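You operate a simulated robot arm through the tools that you are given. There is no shell and no other tool. Be economical: measure what you need, move in short steps, check, and stop when the job is done.

Carry out the task below with a simulated two-armed robot. There is one attempt and no reset: what you move stays moved.

TASK
Start the pack and set both grip pressures to the pressure card.
Fine: shut the dump valve before you switch on; leave the pump running.
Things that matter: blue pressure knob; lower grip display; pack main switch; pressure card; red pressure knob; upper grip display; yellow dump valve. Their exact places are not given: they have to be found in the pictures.

It is judged by the outcome, as a careful person would: the job done as asked, and still so three seconds after it is handed in. It fails if anything else is knocked over, pushed out of place, dropped, spilled or broken.

THE ROBOT
Two 6-joint arms with three-finger grippers on one trunk, on a base that drives. Base frame: it is fixed to the floor where the robot stands at the start and does not move with it; the origin is under the middle of the robot, x ahead of it, y to its left, z up. Units: cm, rad, N and s.
The left shoulder is at the start at [2.2, 17, 140.5], the right one opposite. With the tool pointing down near the work surface each hand reaches from about 10 to 30 cm from the robot's upright axis, wherever it stands, measured 20 degrees to its own side. Places, roughly: blue pressure knob [90, -30, 90]; lower grip display [90, -30, 90]; pack main switch [70, -30, 50]; pressure card [130, 10, 70]; red pressure knob [90, -10, 90]; upper grip display [90, -10, 90]; yellow dump valve [70, 0, 50]. Payload 2.2 kg a hand.
Tool frame (each hand has its own): the origin (TCP) lies between the finger pads and is the grasp point; the fingertips stand 2.5 cm ahead of it; z points along the fingers, y is the line along which they close. The gripper opens to 10.4 cm. The gripper's body begins 7.4 cm behind the TCP.
Orientation is that of the tool frame in the base frame, as [roll, pitch, yaw] about the fixed x, y, z axes, in that order (R = Rz(yaw) Ry(pitch) Rx(roll)). With the fingers straight down and closing along the base's y, the tool's x points along the base's -x, its y along +y and its z along -z.

THE INTERFACE
- The arms move only by the tool nudge_tool. It takes "left_targets", "right_targets" or both (then of equal length, played together; a hand with none holds still); each is a list of rows, each an object (a shift or turn left out is 0, a gripper value left out holds the last) with "dr": the turn, a rotation vector about the base's x, y, z in units of 4 degrees (1.0 is 4 degrees), a list of three; "translation": the shift along the base's x, y, z in units of 30 mm (1.0 is 30 mm), a list of three; "grip": the finger opening in cm, from 0 to 10.4. In form: [{"dr": [wx, wy, wz], "translation": [tx, ty, tz], "grip": grip}, ...]. A call has 1 to 8 rows; each row shifts and turns the commanded pose from where the row before left it. A call with a number of a shift or a turn outside -1 to 1 is refused whole. Rows are played at 5 a second. More than 5 cm and 0.15 rad between two rows, or a gripper value outside its range, and nothing of the call is played. Where a pose cannot be reached the arm comes as near as it can. A force on the tool above 90 N (or 10 N above the force at the start of the call, whichever is more), or a blocked arm, ends the call early, and 0.2 s more pass. The fingers move at their own pace and stop on an object; they squeeze with about 28 N. The grip force told is the motor's: it shows also when the fingers shut on nothing. Time passes only in rows, and 0.2 s behind the last, so rows that do not move let the fingers close. The reply holds the time, the measured pose of the TCP, the force on the tool along the base axes, the opening and the grip force, in the units named above and with some noise, with the torque about the TCP (base axes, N m) and any sound that the robot's microphone picked up.
- Cameras (640 x 400 px; columns grow to the right, rows downward): "scene" is now at [15.04, -1.36, 128.3]; the picture's right is [-0.18, -0.98, 0.00], its down [-0.71, 0.13, -0.69] and it looks along [0.68, -0.13, -0.72] (base axes); focal length 256 px, centre (320, 200). "left" rides on the left gripper at [8.2, -0.3, -10.4] in its tool frame; the picture's right is [0.04, 1.00, 0.00], its down [-0.75, 0.03, -0.66] and it looks along [-0.66, 0.03, 0.75] (tool axes); focal length 256 px, centre (320, 200). "right" rides on the right gripper at [8.2, 0.3, -10.4] in its tool frame; the picture's right is [-0.04, 1.00, 0.00], its down [-0.75, -0.03, -0.66] and it looks along [-0.66, -0.03, 0.75] (tool axes); focal length 256 px, centre (320, 200).
- camera(camera): a new picture of that camera. No time passes.
- move_column(by): slides the trunk up (or, below 0, down) by that many cm; the arms and the scene camera ride with it, the base frame stays. It gives what a move gives, with no picture.
- drive_base(legs): drives the robot by 1 to 6 legs, each [ahead, left, turn to the left] in cm, cm and rad, along the robot's own axes; the way and the turn of a leg run together, so that a leg with both is an arc; at most 150 cm and 3.142 rad a leg. The arms and the cameras ride along, it lands a little off, and it stops where it bumps. It gives what a move gives.
- pan_tilt(pan, tilt): turns the head with the scene camera to pan (to the left, within 1.047 rad either way) and tilt (down, from -0.506 to 1.204), counted from straight ahead of the robot. It gives what a move gives.
- locate(camera, pixels): for up to 12 pixels [column, row] of the newest picture of that camera ("zoom" is the newest enlarged one), the place [x, y, z] in the base frame of the surface seen there, good to about 0.3 cm. No time passes.
- inspect(camera, box): a new picture of the part [left, top, right, bottom] of that camera's present view, enlarged. No time passes.
- close_job(): hands the job in; it is judged then, once.

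Go step by step. Measure first, check grasps and placings, and put right what went wrong. The budget is 80 turns and 70 pictures, counting those below and the enlarged ones. Unless the task says otherwise, let go and move clear before handing in, and close with one line.

The tools are called after "Call:" as a command line: name --argument value ..., lists and objects as JSON in quotes. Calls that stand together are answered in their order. nudge_tool: Moves the arms, as the interface text tells. Its arguments: {"type":"object","properties":{"left_targets":{"type":"array"},"right_targets":{"type":"array"}},"required":[]} The other tools are called the same way: move_column (by) slides the trunk up or down; drive_base (legs) drives the base; pan_tilt (pan, tilt) turns the head that bears the scene camera; camera (camera) takes a picture; locate (camera, pixels) gives the place of the surface under pixels of a picture; inspect (camera, box) takes an enlarged picture of a part of a camera's view; close_job () hands the job in.

At the start:

```text
time: 0.0
left_eef_pos: [55.01, 15.89, 104.91]
left_tool_rot: [-3.141, -0.001, -3.141]
left_wrist_force: [0.3, 0.1, 0.4]
left_torque: [-0.03, -0.01, 0.02]
left_width: 10.4
left_finger_force: 0.0
right_eef_pos: [48.2, -40.51, 102.81]
right_tool_rot: [-3.141, -0.001, -3.141]
right_wrist_force: [0.1, 0.5, 0.9]
right_torque: [0.05, 0.01, 0.02]
right_width: 10.37
right_finger_force: 0.1
trunk travel left (down, up): [-59.7, 14.5]
robot x, y, heading: [-0.23, 0.04, 0.0]
head pan, tilt: [-0.183, 0.806]
```

scene: 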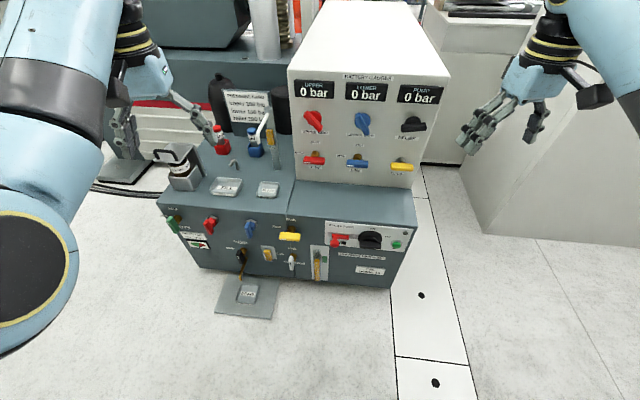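
right: 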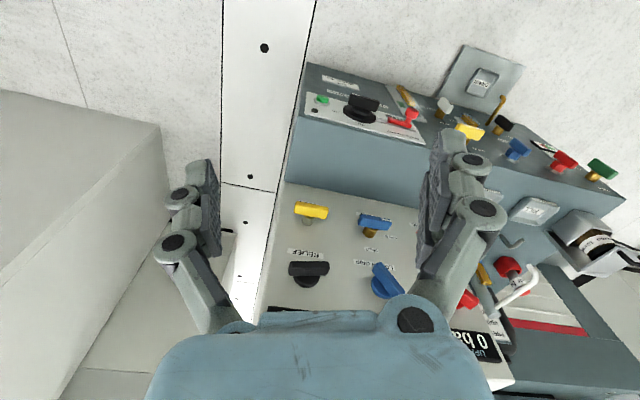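
left: 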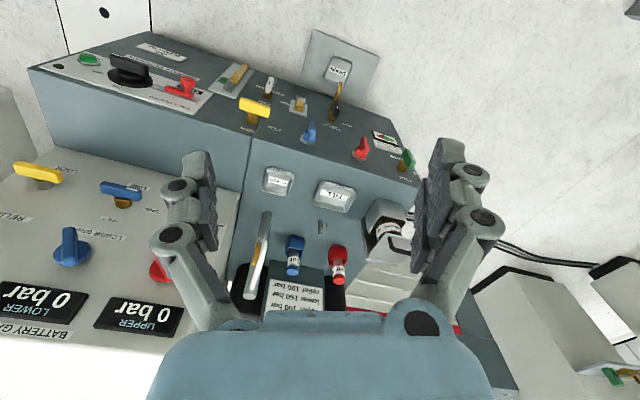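

The scene shows a hydraulic pack: displays at (314,90), (366,92), (418,94), knobs below, a lower panel with many valves, and a card at (247,105). I'll enlarge these parts.

Call:
inspect --camera "scene" --box '[200, 70, 300, 160]'

Call:
inspect --camera "scene" --box '[285, 65, 455, 180]'

Call:
inspect --camera "scene" --box '[155, 190, 305, 310]'

Call:
inspect --camera "scene" --box '[270, 200, 420, 300]'

```text
4.44 times, centred on (250, 115) of scene
```

zoom: 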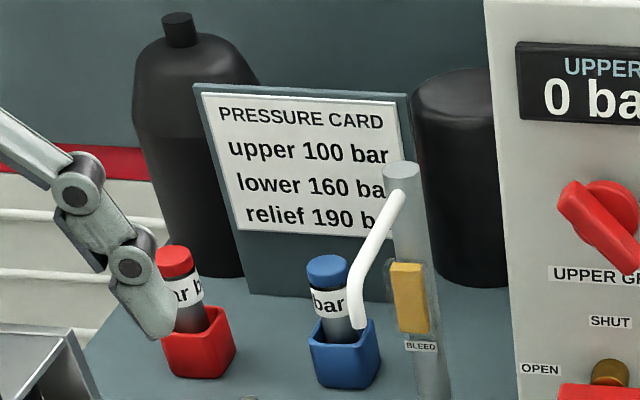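

```text
3.48 times, centred on (370, 122) of scene
```

zoom: 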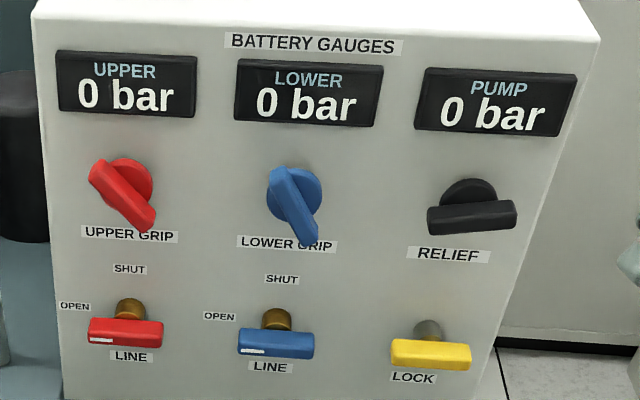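

```text
3.33 times, centred on (230, 250) of scene
```

zoom: 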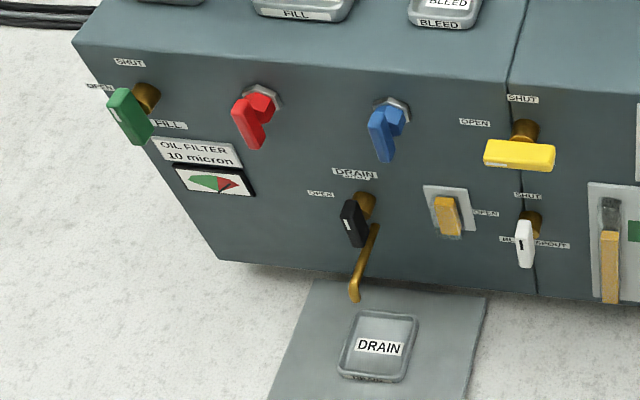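

```text
4.00 times, centred on (345, 250) of scene
```

zoom: 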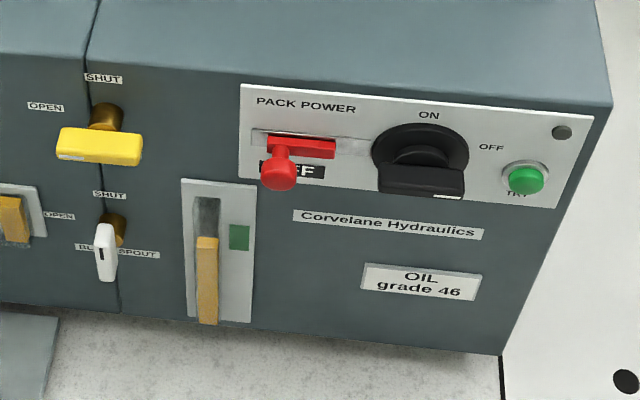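

The card reads upper 100, lower 160 (relief 190). The dump valve handle points to OPEN, and the switch mark is at OFF with a red sliding piece beside it. I'll measure the parts next.

Call:
locate --camera "scene" --pixels '[[314, 122], [363, 124], [414, 124], [314, 160], [357, 162], [403, 166], [289, 237], [370, 240], [340, 241], [397, 244], [300, 185], [410, 180]]'

Call:
inspect --camera "right" --box '[290, 60, 450, 160]'

Call:
inspect --camera "left" --box '[50, 30, 290, 150]'

```text
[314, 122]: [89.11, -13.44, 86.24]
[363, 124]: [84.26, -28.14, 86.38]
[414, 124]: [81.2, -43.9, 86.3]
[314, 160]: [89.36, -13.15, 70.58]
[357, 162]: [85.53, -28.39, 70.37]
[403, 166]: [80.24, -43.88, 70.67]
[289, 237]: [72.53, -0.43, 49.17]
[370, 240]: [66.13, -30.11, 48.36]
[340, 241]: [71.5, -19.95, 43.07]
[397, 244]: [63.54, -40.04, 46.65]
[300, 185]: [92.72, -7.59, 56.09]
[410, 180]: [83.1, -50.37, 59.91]
```

```text
4.00 times, centred on (370, 110) of right
```

zoom: 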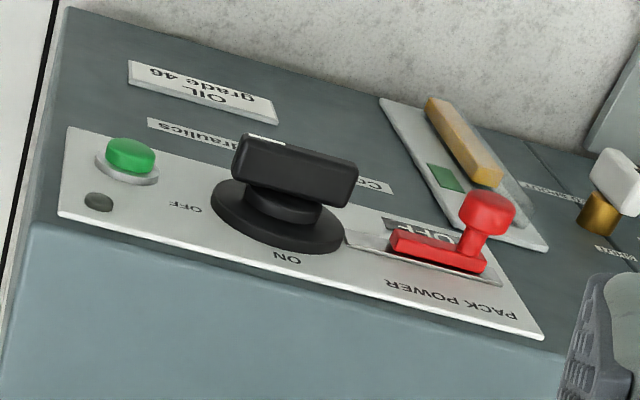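

```text
2.67 times, centred on (170, 90) of left
```

zoom: 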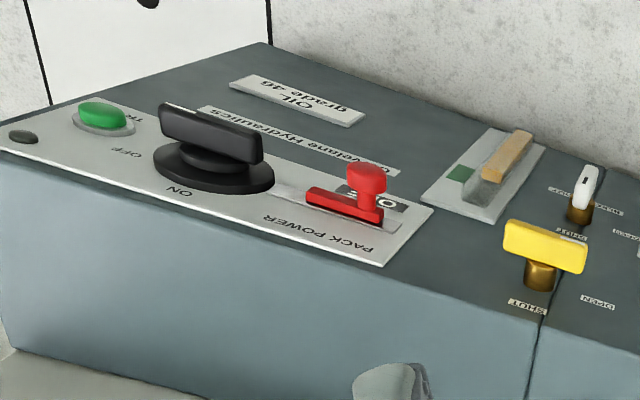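

The panel faces the robot turned by about -0.24 rad. Before driving I'll measure the panel plane and the cabinet to the right.

Call:
locate --camera "scene" --pixels '[[220, 250], [375, 278], [310, 180], [395, 184], [470, 190], [486, 230], [560, 180], [430, 60], [300, 72], [340, 10], [560, 240], [345, 230]]'

Call:
locate --camera "right" --pixels '[[100, 130], [158, 130], [60, 250], [150, 240], [40, 340]]'

```text
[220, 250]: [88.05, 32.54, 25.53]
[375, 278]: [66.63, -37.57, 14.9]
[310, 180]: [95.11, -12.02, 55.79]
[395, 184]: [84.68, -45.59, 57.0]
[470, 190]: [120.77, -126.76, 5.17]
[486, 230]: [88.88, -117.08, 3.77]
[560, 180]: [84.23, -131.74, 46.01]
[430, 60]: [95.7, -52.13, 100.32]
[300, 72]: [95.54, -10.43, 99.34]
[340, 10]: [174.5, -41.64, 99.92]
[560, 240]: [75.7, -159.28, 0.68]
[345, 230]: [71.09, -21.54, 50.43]
```

```text
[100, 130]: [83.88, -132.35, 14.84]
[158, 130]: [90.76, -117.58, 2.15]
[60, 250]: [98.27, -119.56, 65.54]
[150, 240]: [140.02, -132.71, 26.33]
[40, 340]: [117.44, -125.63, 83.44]
```

The panel plane sits at a yaw of about -0.30. I'll back off, turn to face it squarely, shift left slightly and lower the trunk.

Call:
drive_base --legs '[[-10, 0, 0], [0, 0, -0.3], [0, 6, 0]]'

Call:
move_column --by -40

Call:
pan_tilt --pan 0 --tilt 0.3

Call:
camera --camera "scene"

```text
time: 2.7
left_eef_pos: [48.98, 5.03, 104.87]
left_tool_rot: [-3.139, -0.001, 2.844]
left_wrist_force: [0.7, 0.8, -0.2]
left_torque: [-0.06, -0.01, -0.02]
left_width: 10.4
left_finger_force: 0.0
right_eef_pos: [25.82, -46.79, 102.89]
right_tool_rot: [-3.141, 0.0, 2.844]
right_wrist_force: [0.3, 1.3, 0.8]
right_torque: [-0.07, 0.03, 0.05]
right_width: 10.36
right_finger_force: 0.1
trunk travel left (down, up): [-59.7, 14.5]
robot x, y, heading: [-8.45, 6.09, -0.299]
head pan, tilt: [-0.183, 0.806]
```

```text
time: 6.5
left_eef_pos: [46.15, 5.77, 55.02]
left_tool_rot: [3.141, -0.191, 2.844]
left_wrist_force: [0.4, 0.2, 0.4]
left_torque: [-0.03, 0.03, -0.01]
left_width: 10.37
left_finger_force: 0.0
right_eef_pos: [25.75, -46.99, 62.88]
right_tool_rot: [-3.14, 0.003, 2.844]
right_wrist_force: [0.3, -1.2, -0.3]
right_torque: [0.03, 0.0, -0.02]
right_width: 10.41
right_finger_force: 0.0
trunk travel left (down, up): [-19.7, 54.5]
robot x, y, heading: [-8.18, 5.43, -0.301]
head pan, tilt: [-0.183, 0.806]
```

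```text
time: 7.5
left_eef_pos: [46.2, 5.63, 54.96]
left_tool_rot: [3.141, -0.189, 2.843]
left_wrist_force: [0.1, 0.6, 0.0]
left_torque: [0.03, 0.02, -0.01]
left_width: 10.41
left_finger_force: 0.1
right_eef_pos: [25.62, -46.98, 62.83]
right_tool_rot: [3.141, 0.0, 2.842]
right_wrist_force: [0.1, -0.4, -0.1]
right_torque: [-0.04, -0.03, -0.03]
right_width: 10.42
right_finger_force: 0.0
trunk travel left (down, up): [-19.7, 54.5]
robot x, y, heading: [-8.05, 5.68, -0.292]
head pan, tilt: [0.0, 0.3]
```

```text
60 pictures are left
```

scene: 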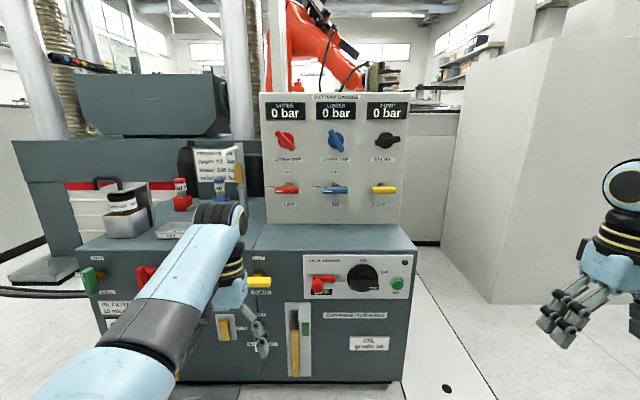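

The robot now faces the panel squarely. Next I'll rotate both tools to point at the panel, with the fingers closing vertically, mirrored left and right.

Call:
nudge_tool --left_targets '[{"dr": [-0.27, -0.87, 0]}, {"dr": [-0.27, -0.87, 0]}, {"dr": [-0.27, -0.87, 0]}, {"dr": [-1, -0.528, 0.8]}, {"dr": [-1, -0.528, 0.8]}, {"dr": [-1, -0.528, 0.8]}, {"dr": [-1, -0.528, 0.8]}, {"dr": [-1, -0.528, 0.8]}]' --right_targets '[{"dr": [0.528, -1, -0.8], "translation": [0.7, 0.12, -0.15]}, {"dr": [0.528, -1, -0.8], "translation": [0.7, 0.12, -0.15]}, {"dr": [0.528, -1, -0.8], "translation": [0.7, 0.12, -0.15]}, {"dr": [0.528, -1, -0.8], "translation": [0.7, 0.12, -0.15]}, {"dr": [0.528, -1, -0.8], "translation": [0.7, 0.12, -0.15]}, {"dr": [0.528, -1, -0.8], "translation": [0.7, 0.12, -0.15]}, {"dr": [0.528, -1, -0.8]}, {"dr": [0.528, -1, -0.8]}]'

```text
time: 9.3
left_eef_pos: [46.25, 5.65, 54.84]
left_tool_rot: [-2.82, 0.231, -3.119]
left_wrist_force: [0.1, 0.1, 0.4]
left_torque: [0.0, -0.01, -0.03]
left_width: 10.41
left_finger_force: 0.0
right_eef_pos: [38.36, -44.86, 60.01]
right_tool_rot: [2.59, 0.317, 2.287]
right_wrist_force: [-0.7, -0.8, -0.3]
right_torque: [-0.01, 0.03, 0.0]
right_width: 10.4
right_finger_force: 0.1
trunk travel left (down, up): [-19.7, 54.5]
robot x, y, heading: [-8.74, 5.91, -0.298]
head pan, tilt: [0.0, 0.3]
```

Both hands are following as commanded, so I'll carry on with the turn.

Call:
nudge_tool --left_targets '[{"dr": [-1, -0.528, 0.8]}, {"dr": [-1, -0.528, 0.8]}, {"dr": [-1, -0.528, 0.8]}, {"dr": [-1, -0.528, 0.8]}, {"dr": [-1, -0.528, 0.8]}, {"dr": [-1, -0.528, 0.8]}, {"dr": [-1, -0.528, 0.8]}, {"dr": [-1, -0.528, 0.8]}]' --right_targets '[{"dr": [0.528, -1, -0.8]}, {"dr": [0.528, -1, -0.8]}, {"dr": [0.528, -1, -0.8]}, {"dr": [0.528, -1, -0.8]}, {"dr": [0.528, -1, -0.8]}, {"dr": [0.528, -1, -0.8]}, {"dr": [0.528, -1, -0.8]}, {"dr": [0.528, -1, -0.8]}]'

Call:
nudge_tool --left_targets '[{"dr": [-1, -0.528, 0.8]}, {"dr": [-1, -0.528, 0.8]}, {"dr": [-1, -0.528, 0.8]}, {"dr": [-1, -0.528, 0.8]}, {"dr": [-1, -0.528, 0.8]}, {"dr": [-1, -0.528, 0.8]}, {"dr": [-1, -0.528, 0.8]}, {"dr": [-1, -0.528, 0.8]}]' --right_targets '[{"dr": [0.528, -1, -0.8]}, {"dr": [0.528, -1, -0.8]}, {"dr": [0.528, -1, -0.8]}, {"dr": [0.528, -1, -0.8]}, {"dr": [0.528, -1, -0.8]}, {"dr": [0.35, -0.65, -0.52]}, {}, {}]'

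Call:
camera --camera "scene"

```text
time: 11.1
left_eef_pos: [46.23, 5.59, 54.91]
left_tool_rot: [-2.173, 0.321, -2.473]
left_wrist_force: [0.2, -0.5, -0.6]
left_torque: [0.01, -0.02, 0.01]
left_width: 10.41
left_finger_force: 0.0
right_eef_pos: [38.25, -44.92, 60.19]
right_tool_rot: [1.939, 0.253, 1.639]
right_wrist_force: [0.4, -0.6, 0.6]
right_torque: [0.01, -0.01, -0.03]
right_width: 10.41
right_finger_force: 0.1
trunk travel left (down, up): [-19.7, 54.5]
robot x, y, heading: [-8.18, 6.02, -0.305]
head pan, tilt: [0.0, 0.3]
```

```text
time: 12.9
left_eef_pos: [46.05, 6.54, 54.32]
left_tool_rot: [-1.619, 0.056, -1.915]
left_wrist_force: [-0.5, 0.8, -0.3]
left_torque: [0.03, -0.03, 0.0]
left_width: 10.4
left_finger_force: 0.0
right_eef_pos: [38.41, -44.58, 60.35]
right_tool_rot: [1.626, 0.055, 1.34]
right_wrist_force: [0.0, -0.6, 0.2]
right_torque: [0.0, 0.0, 0.03]
right_width: 10.4
right_finger_force: 0.1
right hand out of reach, approached as far as the arm can: row 5
trunk travel left (down, up): [-19.7, 54.5]
robot x, y, heading: [-8.65, 5.6, -0.297]
head pan, tilt: [0.0, 0.3]
```

```text
59 pictures are left
```

scene: 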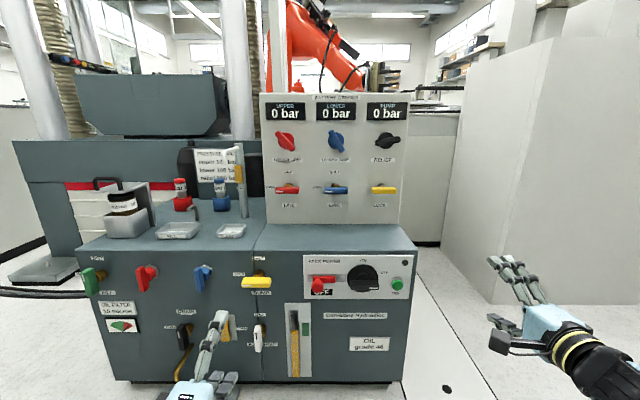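

Both hands now point at the panel and the view is clear. I'll enlarge the lower and upper panels and measure the handles.

Call:
inspect --camera "scene" --box '[225, 240, 415, 360]'

Call:
locate --camera "zoom" --pixels '[[65, 143], [105, 143], [150, 143], [105, 100], [415, 130], [465, 130], [512, 130], [465, 100], [340, 160], [300, 135], [580, 110], [330, 200]]'

Call:
inspect --camera "scene" --box '[255, 90, 415, 215]'

```text
3.33 times, centred on (320, 300) of scene
```

zoom: 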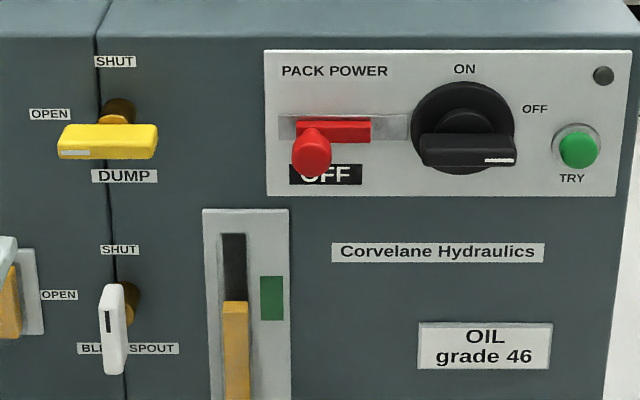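

```text
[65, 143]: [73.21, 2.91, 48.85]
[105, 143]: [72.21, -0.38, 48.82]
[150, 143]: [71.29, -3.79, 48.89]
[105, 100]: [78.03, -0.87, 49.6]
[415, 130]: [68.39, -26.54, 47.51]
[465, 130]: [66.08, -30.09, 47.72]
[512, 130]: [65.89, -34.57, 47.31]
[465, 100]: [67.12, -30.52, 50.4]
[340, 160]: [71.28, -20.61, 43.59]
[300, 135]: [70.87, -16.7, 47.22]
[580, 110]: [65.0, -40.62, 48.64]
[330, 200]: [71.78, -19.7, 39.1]
```

```text
3.20 times, centred on (335, 152) of scene
```

zoom: 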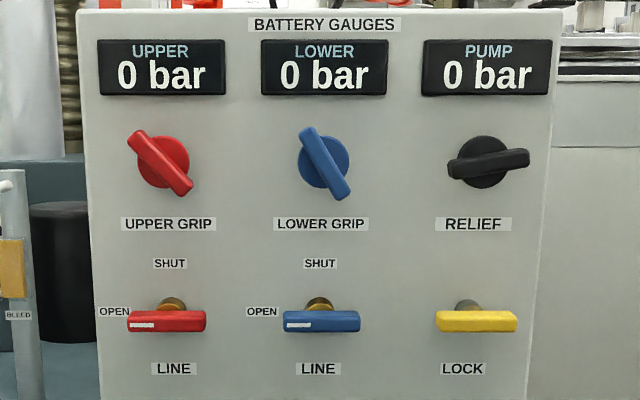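

The dump handle is centred at about [72.2, -0.4, 48.8], lies horizontally and needs a clockwise quarter turn to SHUT. I'll square the left hand and bring it in front of the handle.

Call:
nudge_tool --left_targets '[{"dr": [-0.65, -0.343, 0.52], "grip": 5}, {"translation": [0.924, -0.231, -0.267]}, {"translation": [0.924, -0.231, -0.267]}, {"translation": [0.924, -0.231, -0.267]}, {"translation": [0.924, -0.231, -0.267]}, {"translation": [0.924, -0.231, -0.267]}, {"translation": [0.924, -0.231, -0.267]}, {"translation": [0.924, -0.231, -0.267]}]'

Call:
camera --camera "left"

```text
time: 14.7
left_eef_pos: [60.4, 3.23, 60.06]
left_tool_rot: [-1.584, -0.002, -1.907]
left_wrist_force: [0.5, 0.2, -0.5]
left_torque: [-0.02, 0.0, 0.0]
left_width: 4.99
left_finger_force: 0.0
left hand out of reach, approached as far as the arm can: row 1, 2, 3, 4, 5, 6, 7, 8
right_eef_pos: [38.47, -44.69, 60.28]
right_tool_rot: [1.626, 0.054, 1.34]
right_wrist_force: [0.1, -0.3, 0.3]
right_torque: [0.02, -0.06, -0.02]
right_width: 10.4
right_finger_force: 0.2
trunk travel left (down, up): [-19.7, 54.5]
robot x, y, heading: [-8.48, 5.83, -0.299]
head pan, tilt: [0.0, 0.3]
```

```text
56 pictures are left
```

left: 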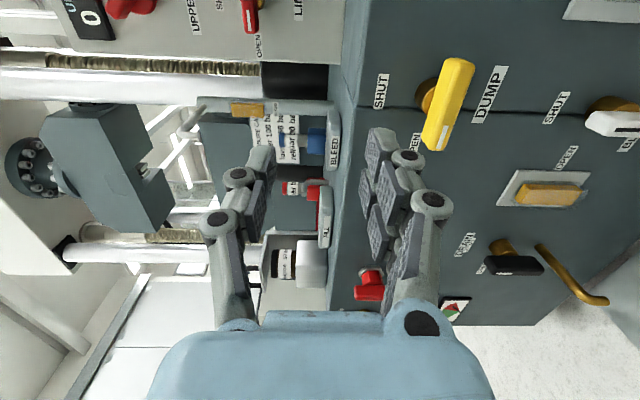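

The arm fell short (z 60 instead of 48.7), so the shoulder is too high. I'll lower the trunk and check again.

Call:
move_column --by -16

```text
time: 16.5
left_eef_pos: [55.95, 4.66, 31.96]
left_tool_rot: [-1.8, -0.01, -1.908]
left_wrist_force: [0.0, 0.3, -0.7]
left_torque: [-0.03, 0.01, 0.02]
left_width: 4.99
left_finger_force: 0.0
right_eef_pos: [34.04, -43.31, 33.64]
right_tool_rot: [1.843, 0.037, 1.35]
right_wrist_force: [-0.4, -0.2, -0.4]
right_torque: [-0.02, 0.03, -0.01]
right_width: 10.4
right_finger_force: 0.1
trunk travel left (down, up): [-3.7, 70.5]
robot x, y, heading: [-8.6, 5.7, -0.297]
head pan, tilt: [0.0, 0.3]
```

Lowering the trunk also pitched both hands down by about 0.22 rad. I'll lift the left hand to z≈48.5 and level it again.

Call:
nudge_tool --left_targets '[{"dr": [-0.2955, -0.955, 0.27], "translation": [0, 0, 0.92]}, {"dr": [-0.2955, -0.955, 0.27], "translation": [0, 0, 0.92]}, {"dr": [-0.2955, -0.955, 0], "translation": [0, 0, 0.92]}, {"dr": [-0.1, -0.3, 0], "translation": [0, 0, 0.92]}, {"translation": [0, 0, 0.92]}, {"translation": [0, 0, 0.92]}]'

```text
time: 17.9
left_eef_pos: [56.23, 5.42, 48.39]
left_tool_rot: [-1.549, 0.024, -1.891]
left_wrist_force: [0.2, 0.0, 0.2]
left_torque: [0.0, -0.06, 0.0]
left_width: 4.96
left_finger_force: 0.0
left hand out of reach, approached as far as the arm can: row 1, 2, 5, 6
right_eef_pos: [34.1, -43.39, 33.61]
right_tool_rot: [1.842, 0.036, 1.351]
right_wrist_force: [0.0, -0.7, -0.6]
right_torque: [0.01, -0.01, 0.02]
right_width: 10.39
right_finger_force: 0.0
trunk travel left (down, up): [-3.7, 70.5]
robot x, y, heading: [-8.13, 5.83, -0.298]
head pan, tilt: [0.0, 0.3]
```

The left hand is level at z 48.4. Now I'll move it ahead 10 cm.

Call:
nudge_tool --left_targets '[{"translation": [0.776, -0.31, 0.03]}, {"translation": [0.776, -0.31, 0.03]}, {"translation": [0.776, -0.31, 0.03]}, {"translation": [0.776, -0.31, 0.03]}]'

Call:
camera --camera "left"

```text
time: 18.9
left_eef_pos: [64.84, 0.64, 48.33]
left_tool_rot: [-1.568, -0.009, -1.872]
left_wrist_force: [-0.5, 0.4, -0.2]
left_torque: [0.0, -0.01, -0.02]
left_width: 5.01
left_finger_force: 0.1
right_eef_pos: [34.06, -43.31, 33.68]
right_tool_rot: [1.841, 0.037, 1.35]
right_wrist_force: [-0.6, -0.3, 1.0]
right_torque: [-0.02, -0.01, 0.02]
right_width: 10.41
right_finger_force: 0.0
trunk travel left (down, up): [-3.7, 70.5]
robot x, y, heading: [-8.08, 5.8, -0.297]
head pan, tilt: [0.0, 0.3]
```

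```text
55 pictures are left
```

left: 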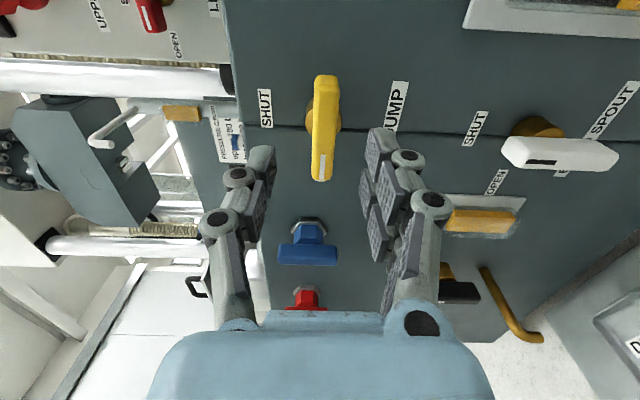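

The handle (322,130) is centred between the fingers and the tool is squared. I'll go forward 8 cm with +1.2 cm sideways, then close.

Call:
nudge_tool --left_targets '[{"translation": [0.667, -0.1, 0.03]}, {"translation": [0.667, -0.1, 0.03]}, {"translation": [0.667, -0.1, 0.03]}, {"translation": [0.6, -0.1, 0.03]}, {}, {"grip": 0}, {}, {}]'

Call:
camera --camera "left"

Call:
inspect --camera "scene" --box '[160, 180, 400, 330]'

```text
time: 20.7
left_eef_pos: [72.44, -0.12, 47.87]
left_tool_rot: [-1.589, -0.008, -1.873]
left_wrist_force: [3.7, -2.9, -34.9]
left_torque: [0.59, 0.55, 0.36]
left_width: 1.88
left_finger_force: 44.2
left hand out of reach, approached as far as the arm can: row 4
right_eef_pos: [34.23, -43.34, 33.23]
right_tool_rot: [1.848, 0.037, 1.352]
right_wrist_force: [0.1, 0.5, 0.1]
right_torque: [-0.01, 0.0, -0.02]
right_width: 10.4
right_finger_force: 0.1
trunk travel left (down, up): [-3.7, 70.5]
robot x, y, heading: [-8.34, 5.6, -0.3]
head pan, tilt: [0.0, 0.3]
```

```text
54 pictures are left
```

left: 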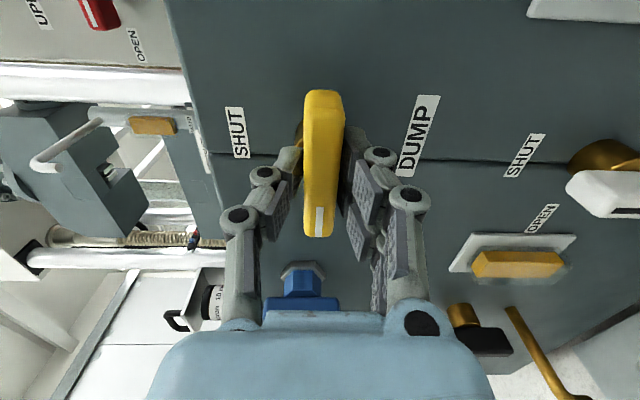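

```text
2.67 times, centred on (280, 255) of scene
```

zoom: 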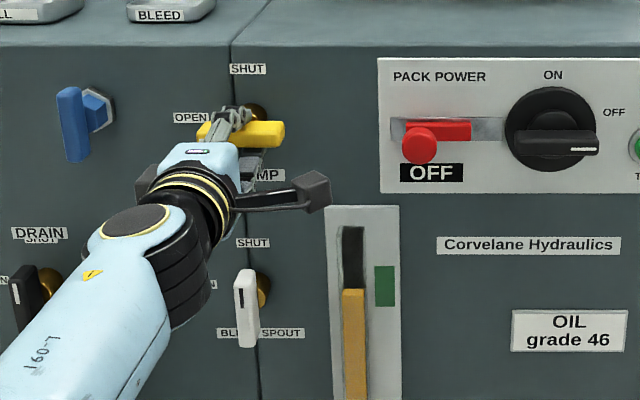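

The handle is gripped, with 35 N on z from being slightly low. I'll lift 0.6 cm and begin the clockwise roll.

Call:
nudge_tool --left_targets '[{"translation": [0, 0, 0.2]}, {"dr": [0.955, -0.2955, 0]}, {"dr": [0.955, -0.2955, 0]}, {"dr": [0.955, -0.2955, 0]}, {"dr": [0.955, -0.2955, 0]}, {"dr": [0.955, -0.2955, 0]}]'

```text
time: 22.1
left_eef_pos: [72.3, -0.3, 48.01]
left_tool_rot: [-1.598, 0.342, -1.878]
left_wrist_force: [27.5, -11.9, -54.7]
left_torque: [0.28, 0.85, 0.19]
left_width: 1.95
left_finger_force: 43.3
right_eef_pos: [34.28, -43.37, 33.23]
right_tool_rot: [1.849, 0.038, 1.351]
right_wrist_force: [0.1, -0.1, 0.4]
right_torque: [0.01, 0.0, 0.0]
right_width: 10.4
right_finger_force: 0.0
trunk travel left (down, up): [-3.7, 70.5]
robot x, y, heading: [-8.5, 5.85, -0.294]
head pan, tilt: [0.0, 0.3]
```

The lift made the force worse (-55 N), so the handle sits lower than I assumed. I'll drop a little and keep rolling.

Call:
nudge_tool --left_targets '[{"translation": [0.08, -0.02, -0.35]}, {"dr": [0.955, -0.2955, 0]}, {"dr": [0.955, -0.2955, 0]}, {"dr": [0.955, -0.2955, 0]}]'

```text
time: 23.1
left_eef_pos: [72.4, -0.19, 48.08]
left_tool_rot: [-1.594, 0.552, -1.884]
left_wrist_force: [4.1, -7.0, -42.3]
left_torque: [0.27, 0.65, 0.3]
left_width: 1.87
left_finger_force: 43.9
left hand out of reach, approached as far as the arm can: row 1
right_eef_pos: [34.13, -43.41, 33.31]
right_tool_rot: [1.847, 0.039, 1.35]
right_wrist_force: [-0.8, 1.1, 0.1]
right_torque: [0.0, 0.03, 0.01]
right_width: 10.4
right_finger_force: 0.1
trunk travel left (down, up): [-3.7, 70.5]
robot x, y, heading: [-8.28, 5.75, -0.298]
head pan, tilt: [0.0, 0.3]
```

The turn is going well and the force has eased slightly. I'll continue.

Call:
nudge_tool --left_targets '[{"dr": [0.955, -0.2955, 0], "translation": [0, 0, -0.15]}, {"dr": [0.955, -0.2955, 0]}, {"dr": [0.955, -0.2955, 0]}, {"dr": [0.955, -0.2955, 0]}, {"dr": [0.955, -0.2955, 0]}, {"dr": [0.955, -0.2955, 0]}, {"dr": [0.955, -0.2955, 0]}]'

Call:
camera --camera "scene"

```text
time: 24.7
left_eef_pos: [72.35, -0.27, 48.26]
left_tool_rot: [-1.596, 1.041, -1.894]
left_wrist_force: [-11.4, -6.2, -32.2]
left_torque: [0.02, 0.12, 0.22]
left_width: 1.89
left_finger_force: 44.6
right_eef_pos: [34.14, -43.43, 33.38]
right_tool_rot: [1.847, 0.037, 1.35]
right_wrist_force: [-0.5, -0.2, 0.0]
right_torque: [0.01, 0.03, 0.02]
right_width: 10.42
right_finger_force: 0.0
trunk travel left (down, up): [-3.7, 70.5]
robot x, y, heading: [-8.54, 5.8, -0.301]
head pan, tilt: [0.0, 0.3]
```

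```text
52 pictures are left
```

scene: 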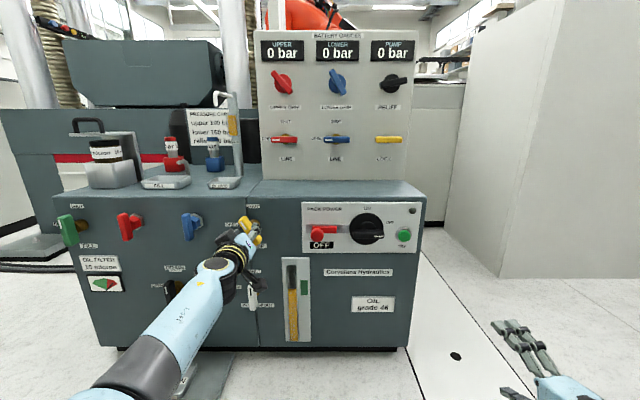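

The handle has turned about 60°. I'll do the rest.

Call:
nudge_tool --left_targets '[{"dr": [0.955, -0.2955, 0]}, {"dr": [0.955, -0.2955, 0]}, {"dr": [0.955, -0.2955, 0]}, {"dr": [0.955, -0.2955, 0]}, {"dr": [0.955, -0.2955, 0]}, {"dr": [0.955, -0.2955, 0]}, {"dr": [0.955, -0.2955, 0]}, {"dr": [0.5, -0.15, 0]}]'

Call:
inspect --camera "scene" --box '[200, 190, 300, 270]'

Call:
camera --camera "left"

```text
time: 26.5
left_eef_pos: [72.32, -0.27, 48.29]
left_tool_rot: [-2.751, 1.554, -3.055]
left_wrist_force: [-17.2, -14.1, -29.6]
left_torque: [0.08, 0.35, -0.4]
left_width: 1.85
left_finger_force: 44.2
right_eef_pos: [34.15, -43.42, 33.42]
right_tool_rot: [1.846, 0.035, 1.35]
right_wrist_force: [-0.4, -0.6, 0.1]
right_torque: [-0.02, -0.02, 0.0]
right_width: 10.38
right_finger_force: 0.1
trunk travel left (down, up): [-3.7, 70.5]
robot x, y, heading: [-7.93, 5.75, -0.303]
head pan, tilt: [0.0, 0.3]
```

```text
5.00 times, centred on (250, 230) of scene
```

zoom: 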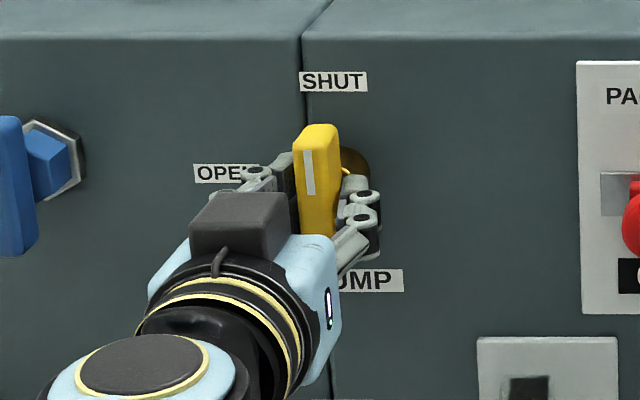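

```text
50 pictures are left
```

left: 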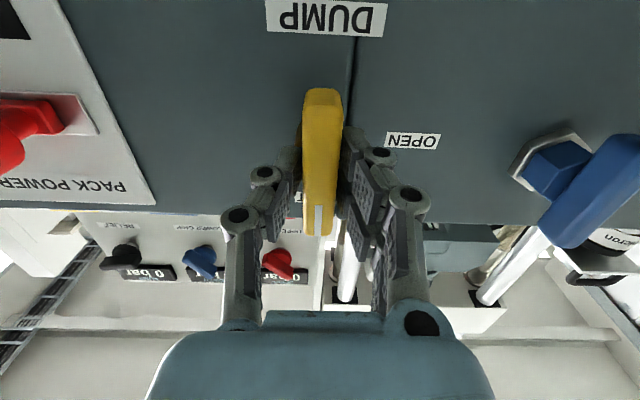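

The handle is now vertical with its white mark at SHUT. I'll release and back the left hand off while levelling and lifting the right hand.

Call:
nudge_tool --left_targets '[{"grip": 6}, {}, {"translation": [-0.796, 0.246, 0]}, {"translation": [-0.796, 0.246, 0]}, {"translation": [-0.796, 0.246, 0]}, {"translation": [-0.796, 0.246, 0]}, {"translation": [-0.796, 0.246, 0]}, {"translation": [-0.796, 0.246, 0]}]' --right_targets '[{"dr": [-0.2955, -0.955, -0.3], "translation": [0, 0, 0.7]}, {"dr": [-0.2955, -0.955, -0.3], "translation": [0, 0, 0.7]}, {"dr": [-0.2955, -0.955, -0.3], "translation": [0, 0, 0.7]}, {"dr": [-0.2955, -0.955, -0.25], "translation": [0, 0, 0.7]}, {"translation": [0, 0, 0.7]}, {"translation": [0, 0, 0.7]}, {"translation": [0, 0, 0.63]}, {"grip": 5}]'

Call:
inspect --camera "scene" --box '[225, 190, 425, 290]'

Call:
locate --camera "zoom" --pixels '[[420, 140], [455, 140], [490, 140], [455, 132], [455, 148], [455, 110], [305, 140], [290, 140], [320, 130], [570, 145]]'

```text
time: 28.3
left_eef_pos: [59.22, 4.63, 49.67]
left_tool_rot: [0.709, 1.55, 0.405]
left_wrist_force: [-0.9, 0.4, 0.1]
left_torque: [-0.02, 0.0, -0.01]
left_width: 6.03
left_finger_force: 0.1
left hand out of reach, approached as far as the arm can: row 3
right_eef_pos: [38.17, -43.36, 45.09]
right_tool_rot: [1.691, 0.054, 1.243]
right_wrist_force: [-0.8, -0.3, 0.4]
right_torque: [-0.01, 0.0, 0.0]
right_width: 5.36
right_finger_force: 1.5
right hand out of reach, approached as far as the arm can: row 1, 2, 3, 4, 5
trunk travel left (down, up): [-3.7, 70.5]
robot x, y, heading: [-8.76, 5.32, -0.295]
head pan, tilt: [0.0, 0.3]
```

```text
3.20 times, centred on (325, 240) of scene
```

zoom: 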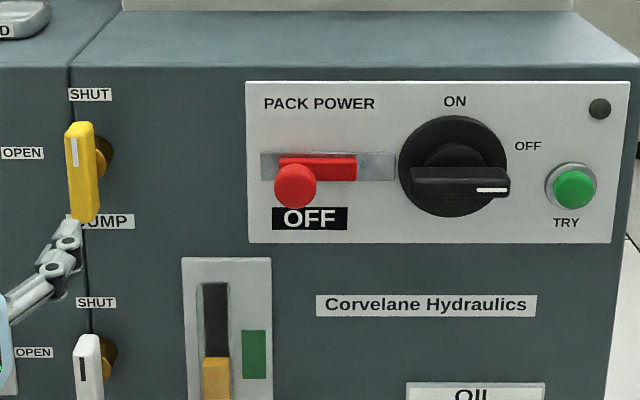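

```text
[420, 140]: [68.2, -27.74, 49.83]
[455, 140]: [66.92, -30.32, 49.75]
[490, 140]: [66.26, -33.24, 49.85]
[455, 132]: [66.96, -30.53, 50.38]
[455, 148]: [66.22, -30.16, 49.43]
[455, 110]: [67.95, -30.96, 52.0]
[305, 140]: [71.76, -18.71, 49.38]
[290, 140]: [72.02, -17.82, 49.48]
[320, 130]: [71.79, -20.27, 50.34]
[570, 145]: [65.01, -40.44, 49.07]
```

The dump valve reads SHUT. I'll locate the switch handle's face precisely before approaching with the right hand.

Call:
locate --camera "zoom" --pixels '[[415, 183], [460, 183], [505, 183], [460, 173], [460, 194], [460, 155], [320, 168], [296, 186], [85, 170], [572, 188], [410, 160]]'

```text
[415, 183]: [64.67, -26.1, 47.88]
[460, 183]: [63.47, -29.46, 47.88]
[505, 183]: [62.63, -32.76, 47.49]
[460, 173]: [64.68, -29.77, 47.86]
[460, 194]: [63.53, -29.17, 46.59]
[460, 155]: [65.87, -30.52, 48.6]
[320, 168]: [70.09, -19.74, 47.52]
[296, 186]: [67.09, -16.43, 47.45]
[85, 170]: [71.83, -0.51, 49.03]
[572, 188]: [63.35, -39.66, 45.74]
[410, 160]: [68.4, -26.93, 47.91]
```

The handle centre is about u 69.4, v -9.4, z 47.1. I'll bring the right hand in front of it.

Call:
nudge_tool --right_targets '[{"translation": [0.838, 0.776, 0]}, {"translation": [0.838, 0.776, 0]}, {"translation": [0.838, 0.776, 0]}, {"translation": [0.838, 0.776, 0]}, {"translation": [0.838, 0.776, 0]}, {"translation": [0.838, 0.776, 0]}, {"translation": [0.838, 0.776, 0]}, {}]'

Call:
camera --camera "right"

```text
time: 30.3
left_eef_pos: [58.93, 4.86, 49.27]
left_tool_rot: [1.116, 1.553, 0.813]
left_wrist_force: [-0.7, -0.2, -1.0]
left_torque: [-0.01, -0.02, -0.03]
left_width: 6.0
left_finger_force: 0.0
right_eef_pos: [54.56, -30.44, 44.32]
right_tool_rot: [1.687, 0.139, 1.235]
right_wrist_force: [0.8, -0.2, 0.0]
right_torque: [0.0, 0.03, 0.01]
right_width: 5.01
right_finger_force: 0.2
trunk travel left (down, up): [-3.7, 70.5]
robot x, y, heading: [-8.34, 5.63, -0.299]
head pan, tilt: [0.0, 0.3]
stopped in row 8 (right hand): the arm was blocked; the commanded pose is now the measured one
```

```text
48 pictures are left
```

right: 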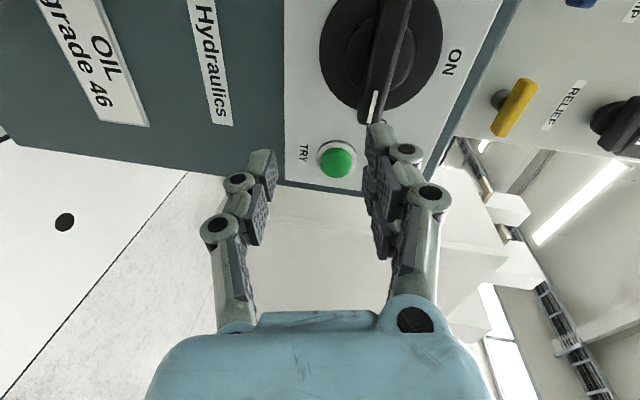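

The arm reports blocked with no force on the tool, so I'll look at what is stopping it.

Call:
camera --camera "scene"

Call:
nudge_tool --right_targets '[{"dr": [0, 0, 0], "translation": [0, 0, 0.5]}, {"dr": [0, 0, 0], "translation": [0, 0, 0.5]}, {}]'

```text
47 pictures are left
```

scene: 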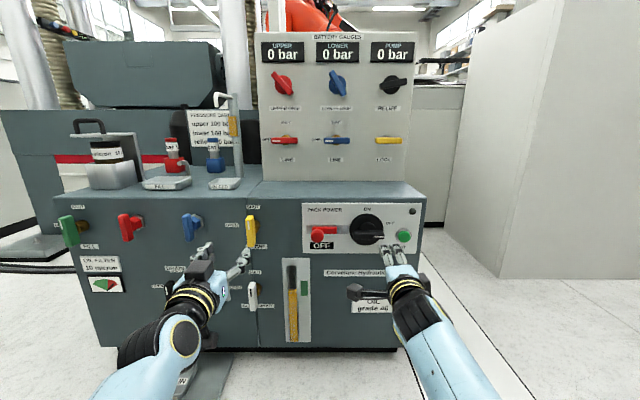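

```text
time: 31.1
left_eef_pos: [58.92, 4.83, 49.18]
left_tool_rot: [1.119, 1.553, 0.816]
left_wrist_force: [-0.2, -0.6, 0.0]
left_torque: [-0.01, 0.01, 0.0]
left_width: 6.01
left_finger_force: 0.0
right_eef_pos: [54.64, -31.1, 47.57]
right_tool_rot: [1.682, 0.153, 1.234]
right_wrist_force: [0.1, -0.5, -0.2]
right_torque: [0.0, 0.0, -0.01]
right_width: 4.98
right_finger_force: 0.0
trunk travel left (down, up): [-3.7, 70.5]
robot x, y, heading: [-8.12, 6.07, -0.299]
head pan, tilt: [0.0, 0.3]
```

It still moves freely. I'll correct the orientation and slide 4 cm left to line up with the handle.

Call:
nudge_tool --right_targets '[{"dr": [0.54, -0.722, 0.17], "translation": [0.134, 0.435, -0.05]}, {"dr": [0.54, -0.722, 0.17], "translation": [0.134, 0.435, -0.05]}, {"dr": [0.54, -0.722, 0.17], "translation": [0.134, 0.435, -0.05]}, {}]'

```text
time: 32.3
left_eef_pos: [59.03, 4.88, 49.2]
left_tool_rot: [1.126, 1.555, 0.821]
left_wrist_force: [-0.7, -0.3, -0.1]
left_torque: [-0.02, -0.01, 0.0]
left_width: 5.97
left_finger_force: 0.0
right_eef_pos: [54.91, -30.1, 46.43]
right_tool_rot: [1.598, 0.083, 1.244]
right_wrist_force: [0.1, 0.0, 0.2]
right_torque: [-0.03, -0.05, -0.03]
right_width: 4.99
right_finger_force: 0.0
right hand out of reach, approached as far as the arm can: row 3
trunk travel left (down, up): [-3.7, 70.5]
robot x, y, heading: [-8.88, 5.97, -0.301]
head pan, tilt: [0.0, 0.3]
stopped in row 4 (right hand): the arm was blocked; the commanded pose is now the measured one
```

Orientation is nearly right (roll 1.598), but leftward reach is limited. I'll shift the base 3 cm left.

Call:
drive_base --legs '[[0, 3.2, 0]]'

Call:
camera --camera "right"

```text
time: 33.1
left_eef_pos: [59.93, 7.89, 49.3]
left_tool_rot: [1.134, 1.554, 0.831]
left_wrist_force: [-0.2, -0.4, -0.6]
left_torque: [-0.02, -0.01, -0.03]
left_width: 5.98
left_finger_force: 0.0
right_eef_pos: [55.66, -26.91, 46.63]
right_tool_rot: [1.598, 0.082, 1.246]
right_wrist_force: [-0.5, 0.8, 0.1]
right_torque: [0.04, -0.01, -0.01]
right_width: 4.99
right_finger_force: 0.0
trunk travel left (down, up): [-3.7, 70.5]
robot x, y, heading: [-7.18, 8.92, -0.299]
head pan, tilt: [0.0, 0.3]
```

```text
46 pictures are left
```

right: 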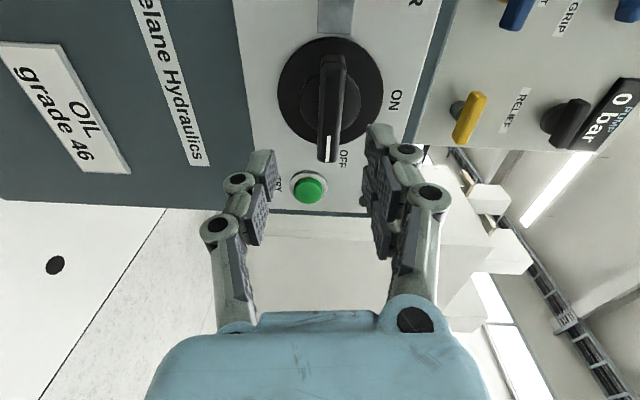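

Now aligned: u 61.1, v -9.25, z 46.6. I'll advance 8.7 cm and close on the switch handle.

Call:
nudge_tool --right_targets '[{"translation": [0.69, -0.215, 0.04]}, {"translation": [0.69, -0.215, 0.04]}, {"translation": [0.69, -0.215, 0.04]}, {"translation": [0.69, -0.215, 0.04]}, {}, {"grip": 0}, {}, {}]'

Call:
camera --camera "right"

```text
time: 34.9
left_eef_pos: [59.79, 8.02, 49.48]
left_tool_rot: [0.921, 1.552, 0.616]
left_wrist_force: [0.1, 0.2, 0.0]
left_torque: [0.02, -0.02, 0.04]
left_width: 5.99
left_finger_force: 0.2
right_eef_pos: [63.96, -29.34, 47.33]
right_tool_rot: [1.591, 0.082, 1.245]
right_wrist_force: [-32.4, 13.4, 21.7]
right_torque: [0.28, 0.83, 0.18]
right_width: 4.3
right_finger_force: 44.9
trunk travel left (down, up): [-3.7, 70.5]
robot x, y, heading: [-7.3, 8.83, -0.293]
head pan, tilt: [0.0, 0.3]
```

```text
45 pictures are left
```

right: 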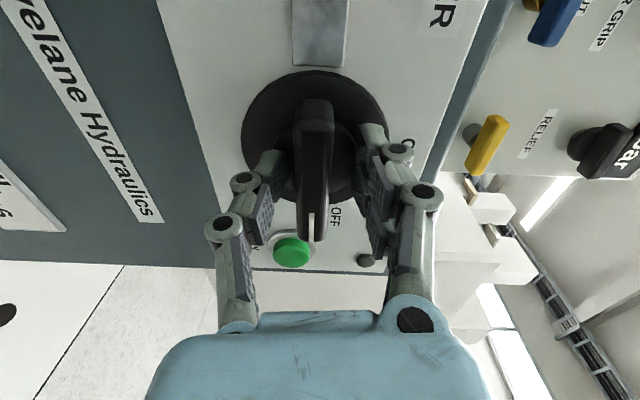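

The 4.3 cm width means the tips closed on the round hub behind the handle. I'll open, back up 1.5 cm and close again.

Call:
nudge_tool --right_targets '[{"grip": 5.2}, {"translation": [-0.24, 0.075, -0.02]}, {"translation": [-0.24, 0.075, -0.02]}, {}, {"grip": 0}, {}, {}, {}]'

Call:
camera --camera "right"

```text
time: 36.7
left_eef_pos: [59.96, 7.97, 49.33]
left_tool_rot: [1.073, 1.554, 0.772]
left_wrist_force: [-0.2, -0.4, 0.3]
left_torque: [0.03, 0.01, 0.02]
left_width: 6.0
left_finger_force: 0.1
right_eef_pos: [62.84, -29.23, 47.12]
right_tool_rot: [1.594, 0.081, 1.245]
right_wrist_force: [8.8, 0.6, 11.1]
right_torque: [-0.01, -0.28, -0.01]
right_width: 1.91
right_finger_force: 43.4
trunk travel left (down, up): [-3.7, 70.5]
robot x, y, heading: [-7.34, 8.92, -0.3]
head pan, tilt: [0.0, 0.3]
```

```text
44 pictures are left
```

right: 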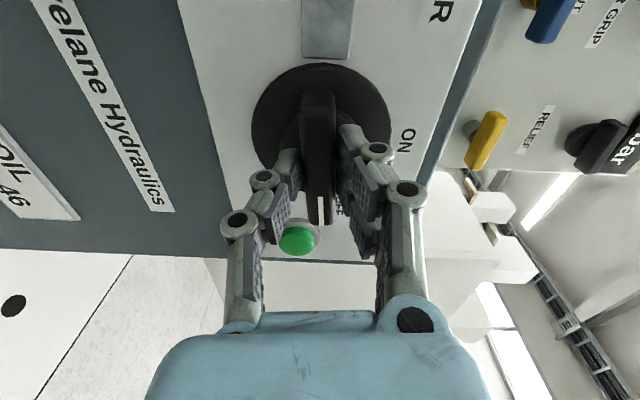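

Good grip at 1.9 cm. Now I'll turn counter-clockwise towards ON, watching the torque for a lock.

Call:
nudge_tool --right_targets '[{"dr": [-0.955, 0.2955, 0]}, {"dr": [-0.955, 0.2955, 0]}, {"dr": [-0.955, 0.2955, 0]}, {"dr": [-0.955, 0.2955, 0]}, {"dr": [-0.955, 0.2955, 0]}]'

Call:
inspect --camera "scene" --box '[290, 190, 430, 280]'

```text
time: 37.9
left_eef_pos: [59.99, 7.9, 49.22]
left_tool_rot: [1.07, 1.553, 0.766]
left_wrist_force: [0.1, 0.3, 0.1]
left_torque: [0.02, -0.01, -0.02]
left_width: 6.01
left_finger_force: 0.0
right_eef_pos: [62.67, -29.0, 46.95]
right_tool_rot: [1.586, 0.429, 1.242]
right_wrist_force: [16.4, 1.3, 15.0]
right_torque: [-0.12, -0.36, 0.22]
right_width: 1.89
right_finger_force: 44.0
trunk travel left (down, up): [-3.7, 70.5]
robot x, y, heading: [-7.21, 8.94, -0.296]
head pan, tilt: [0.0, 0.3]
```

```text
4.44 times, centred on (360, 235) of scene
```

zoom: 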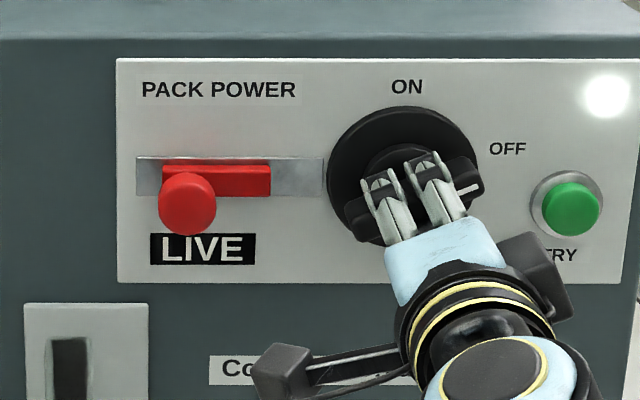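

It turns freely, the indicator reads LIVE and the lamp is lit. I'll keep going to ON.

Call:
nudge_tool --right_targets '[{"dr": [-0.955, 0.2955, 0]}, {"dr": [-0.955, 0.2955, 0]}, {"dr": [-0.955, 0.2955, 0]}, {"dr": [-0.955, 0.2955, 0]}, {"dr": [-0.955, 0.2955, 0]}, {"dr": [-0.955, 0.2955, 0]}, {"dr": [-0.955, 0.2955, 0]}, {"dr": [-0.955, 0.2955, 0]}]'

Call:
nudge_tool --right_targets '[{"dr": [-0.955, 0.2955, 0]}, {"dr": [-0.955, 0.2955, 0]}, {"dr": [-0.955, 0.2955, 0]}, {"dr": [-0.955, 0.2955, 0]}, {"dr": [-0.955, 0.2955, 0]}, {"dr": [-0.955, 0.2955, 0]}, {"dr": [-0.955, 0.2955, 0]}]'

Call:
camera --camera "scene"

Call:
camera --camera "right"

```text
time: 39.7
left_eef_pos: [60.02, 8.01, 49.25]
left_tool_rot: [1.146, 1.553, 0.844]
left_wrist_force: [0.9, -0.1, -0.3]
left_torque: [0.01, -0.01, 0.0]
left_width: 6.01
left_finger_force: 0.0
right_eef_pos: [62.63, -29.09, 46.91]
right_tool_rot: [1.562, 0.988, 1.225]
right_wrist_force: [28.6, -0.9, 7.6]
right_torque: [-0.29, -0.88, -0.33]
right_width: 1.91
right_finger_force: 43.9
trunk travel left (down, up): [-3.7, 70.5]
robot x, y, heading: [-7.45, 8.54, -0.302]
head pan, tilt: [0.0, 0.3]
```

```text
time: 41.3
left_eef_pos: [59.9, 7.88, 49.26]
left_tool_rot: [1.137, 1.552, 0.835]
left_wrist_force: [-0.1, -0.3, -0.7]
left_torque: [0.01, 0.0, 0.01]
left_width: 6.01
left_finger_force: 0.1
right_eef_pos: [62.65, -29.11, 46.84]
right_tool_rot: [1.331, 1.476, 1.0]
right_wrist_force: [16.6, -5.0, 6.4]
right_torque: [-0.42, -1.19, -0.04]
right_width: 1.88
right_finger_force: 44.2
trunk travel left (down, up): [-3.7, 70.5]
robot x, y, heading: [-7.2, 8.89, -0.298]
head pan, tilt: [0.0, 0.3]
```

```text
42 pictures are left
```

scene: 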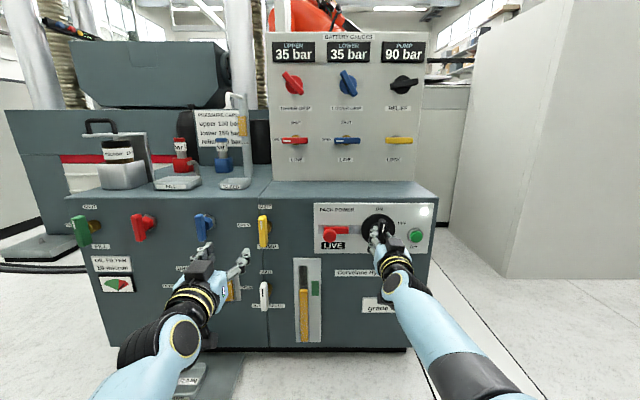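

```text
41 pictures are left
```

right: 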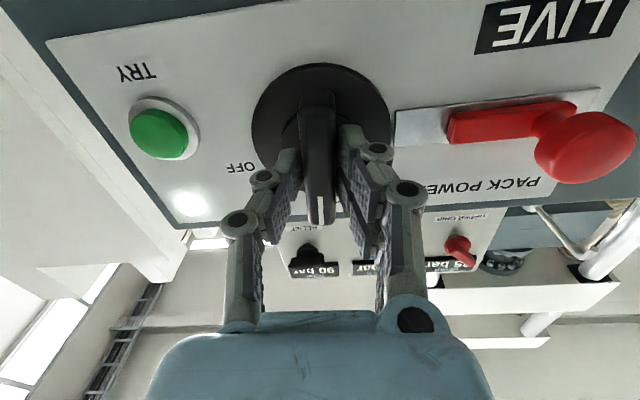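

The pump runs: upper 35, lower 35, pump 90 bar, which suggests the relief is at 90 and will cap the grips. I'll finish the switch turn, release and retreat.

Call:
nudge_tool --right_targets '[{"dr": [-0.955, 0.2955, 0]}, {"dr": [-0.5, 0.15, 0]}, {"grip": 5}, {}, {"translation": [-0.796, 0.246, 0]}, {"translation": [-0.796, 0.246, 0]}, {"translation": [-0.796, 0.246, 0]}, {"translation": [-0.796, 0.246, 0]}]'

Call:
inspect --camera "scene" --box '[265, 25, 445, 265]'

Call:
inspect --camera "scene" --box '[265, 30, 425, 175]'

```text
time: 43.1
left_eef_pos: [59.94, 8.0, 49.24]
left_tool_rot: [1.137, 1.554, 0.835]
left_wrist_force: [0.4, -0.5, -1.2]
left_torque: [0.0, -0.01, -0.04]
left_width: 6.0
left_finger_force: 0.1
right_eef_pos: [53.87, -27.48, 48.53]
right_tool_rot: [-0.564, 1.5, -0.892]
right_wrist_force: [-0.4, -0.2, 0.3]
right_torque: [0.01, 0.01, -0.05]
right_width: 4.99
right_finger_force: 0.0
trunk travel left (down, up): [-3.7, 70.5]
robot x, y, heading: [-7.76, 9.28, -0.303]
head pan, tilt: [0.0, 0.3]
```

```text
1.67 times, centred on (355, 145) of scene
```

zoom: 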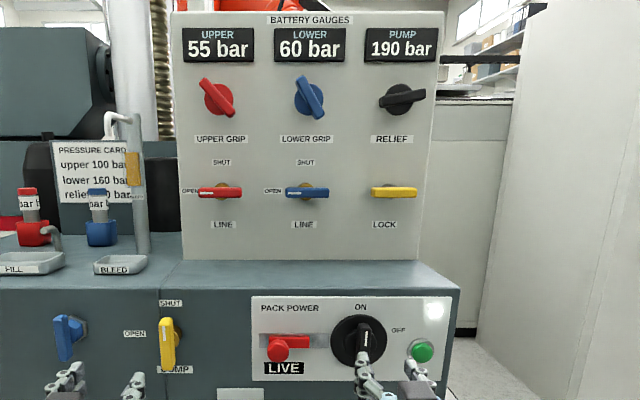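

```text
2.76 times, centred on (345, 102) of scene
```

zoom: 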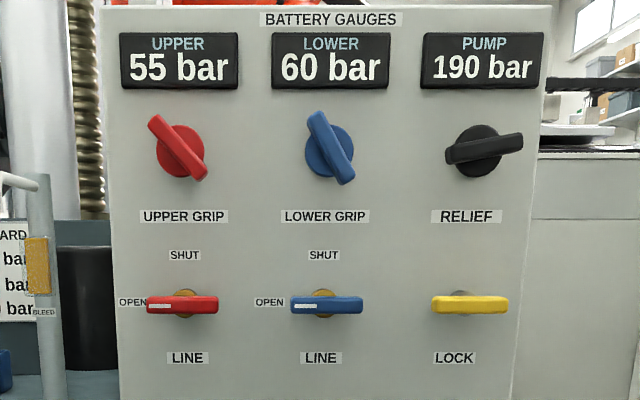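

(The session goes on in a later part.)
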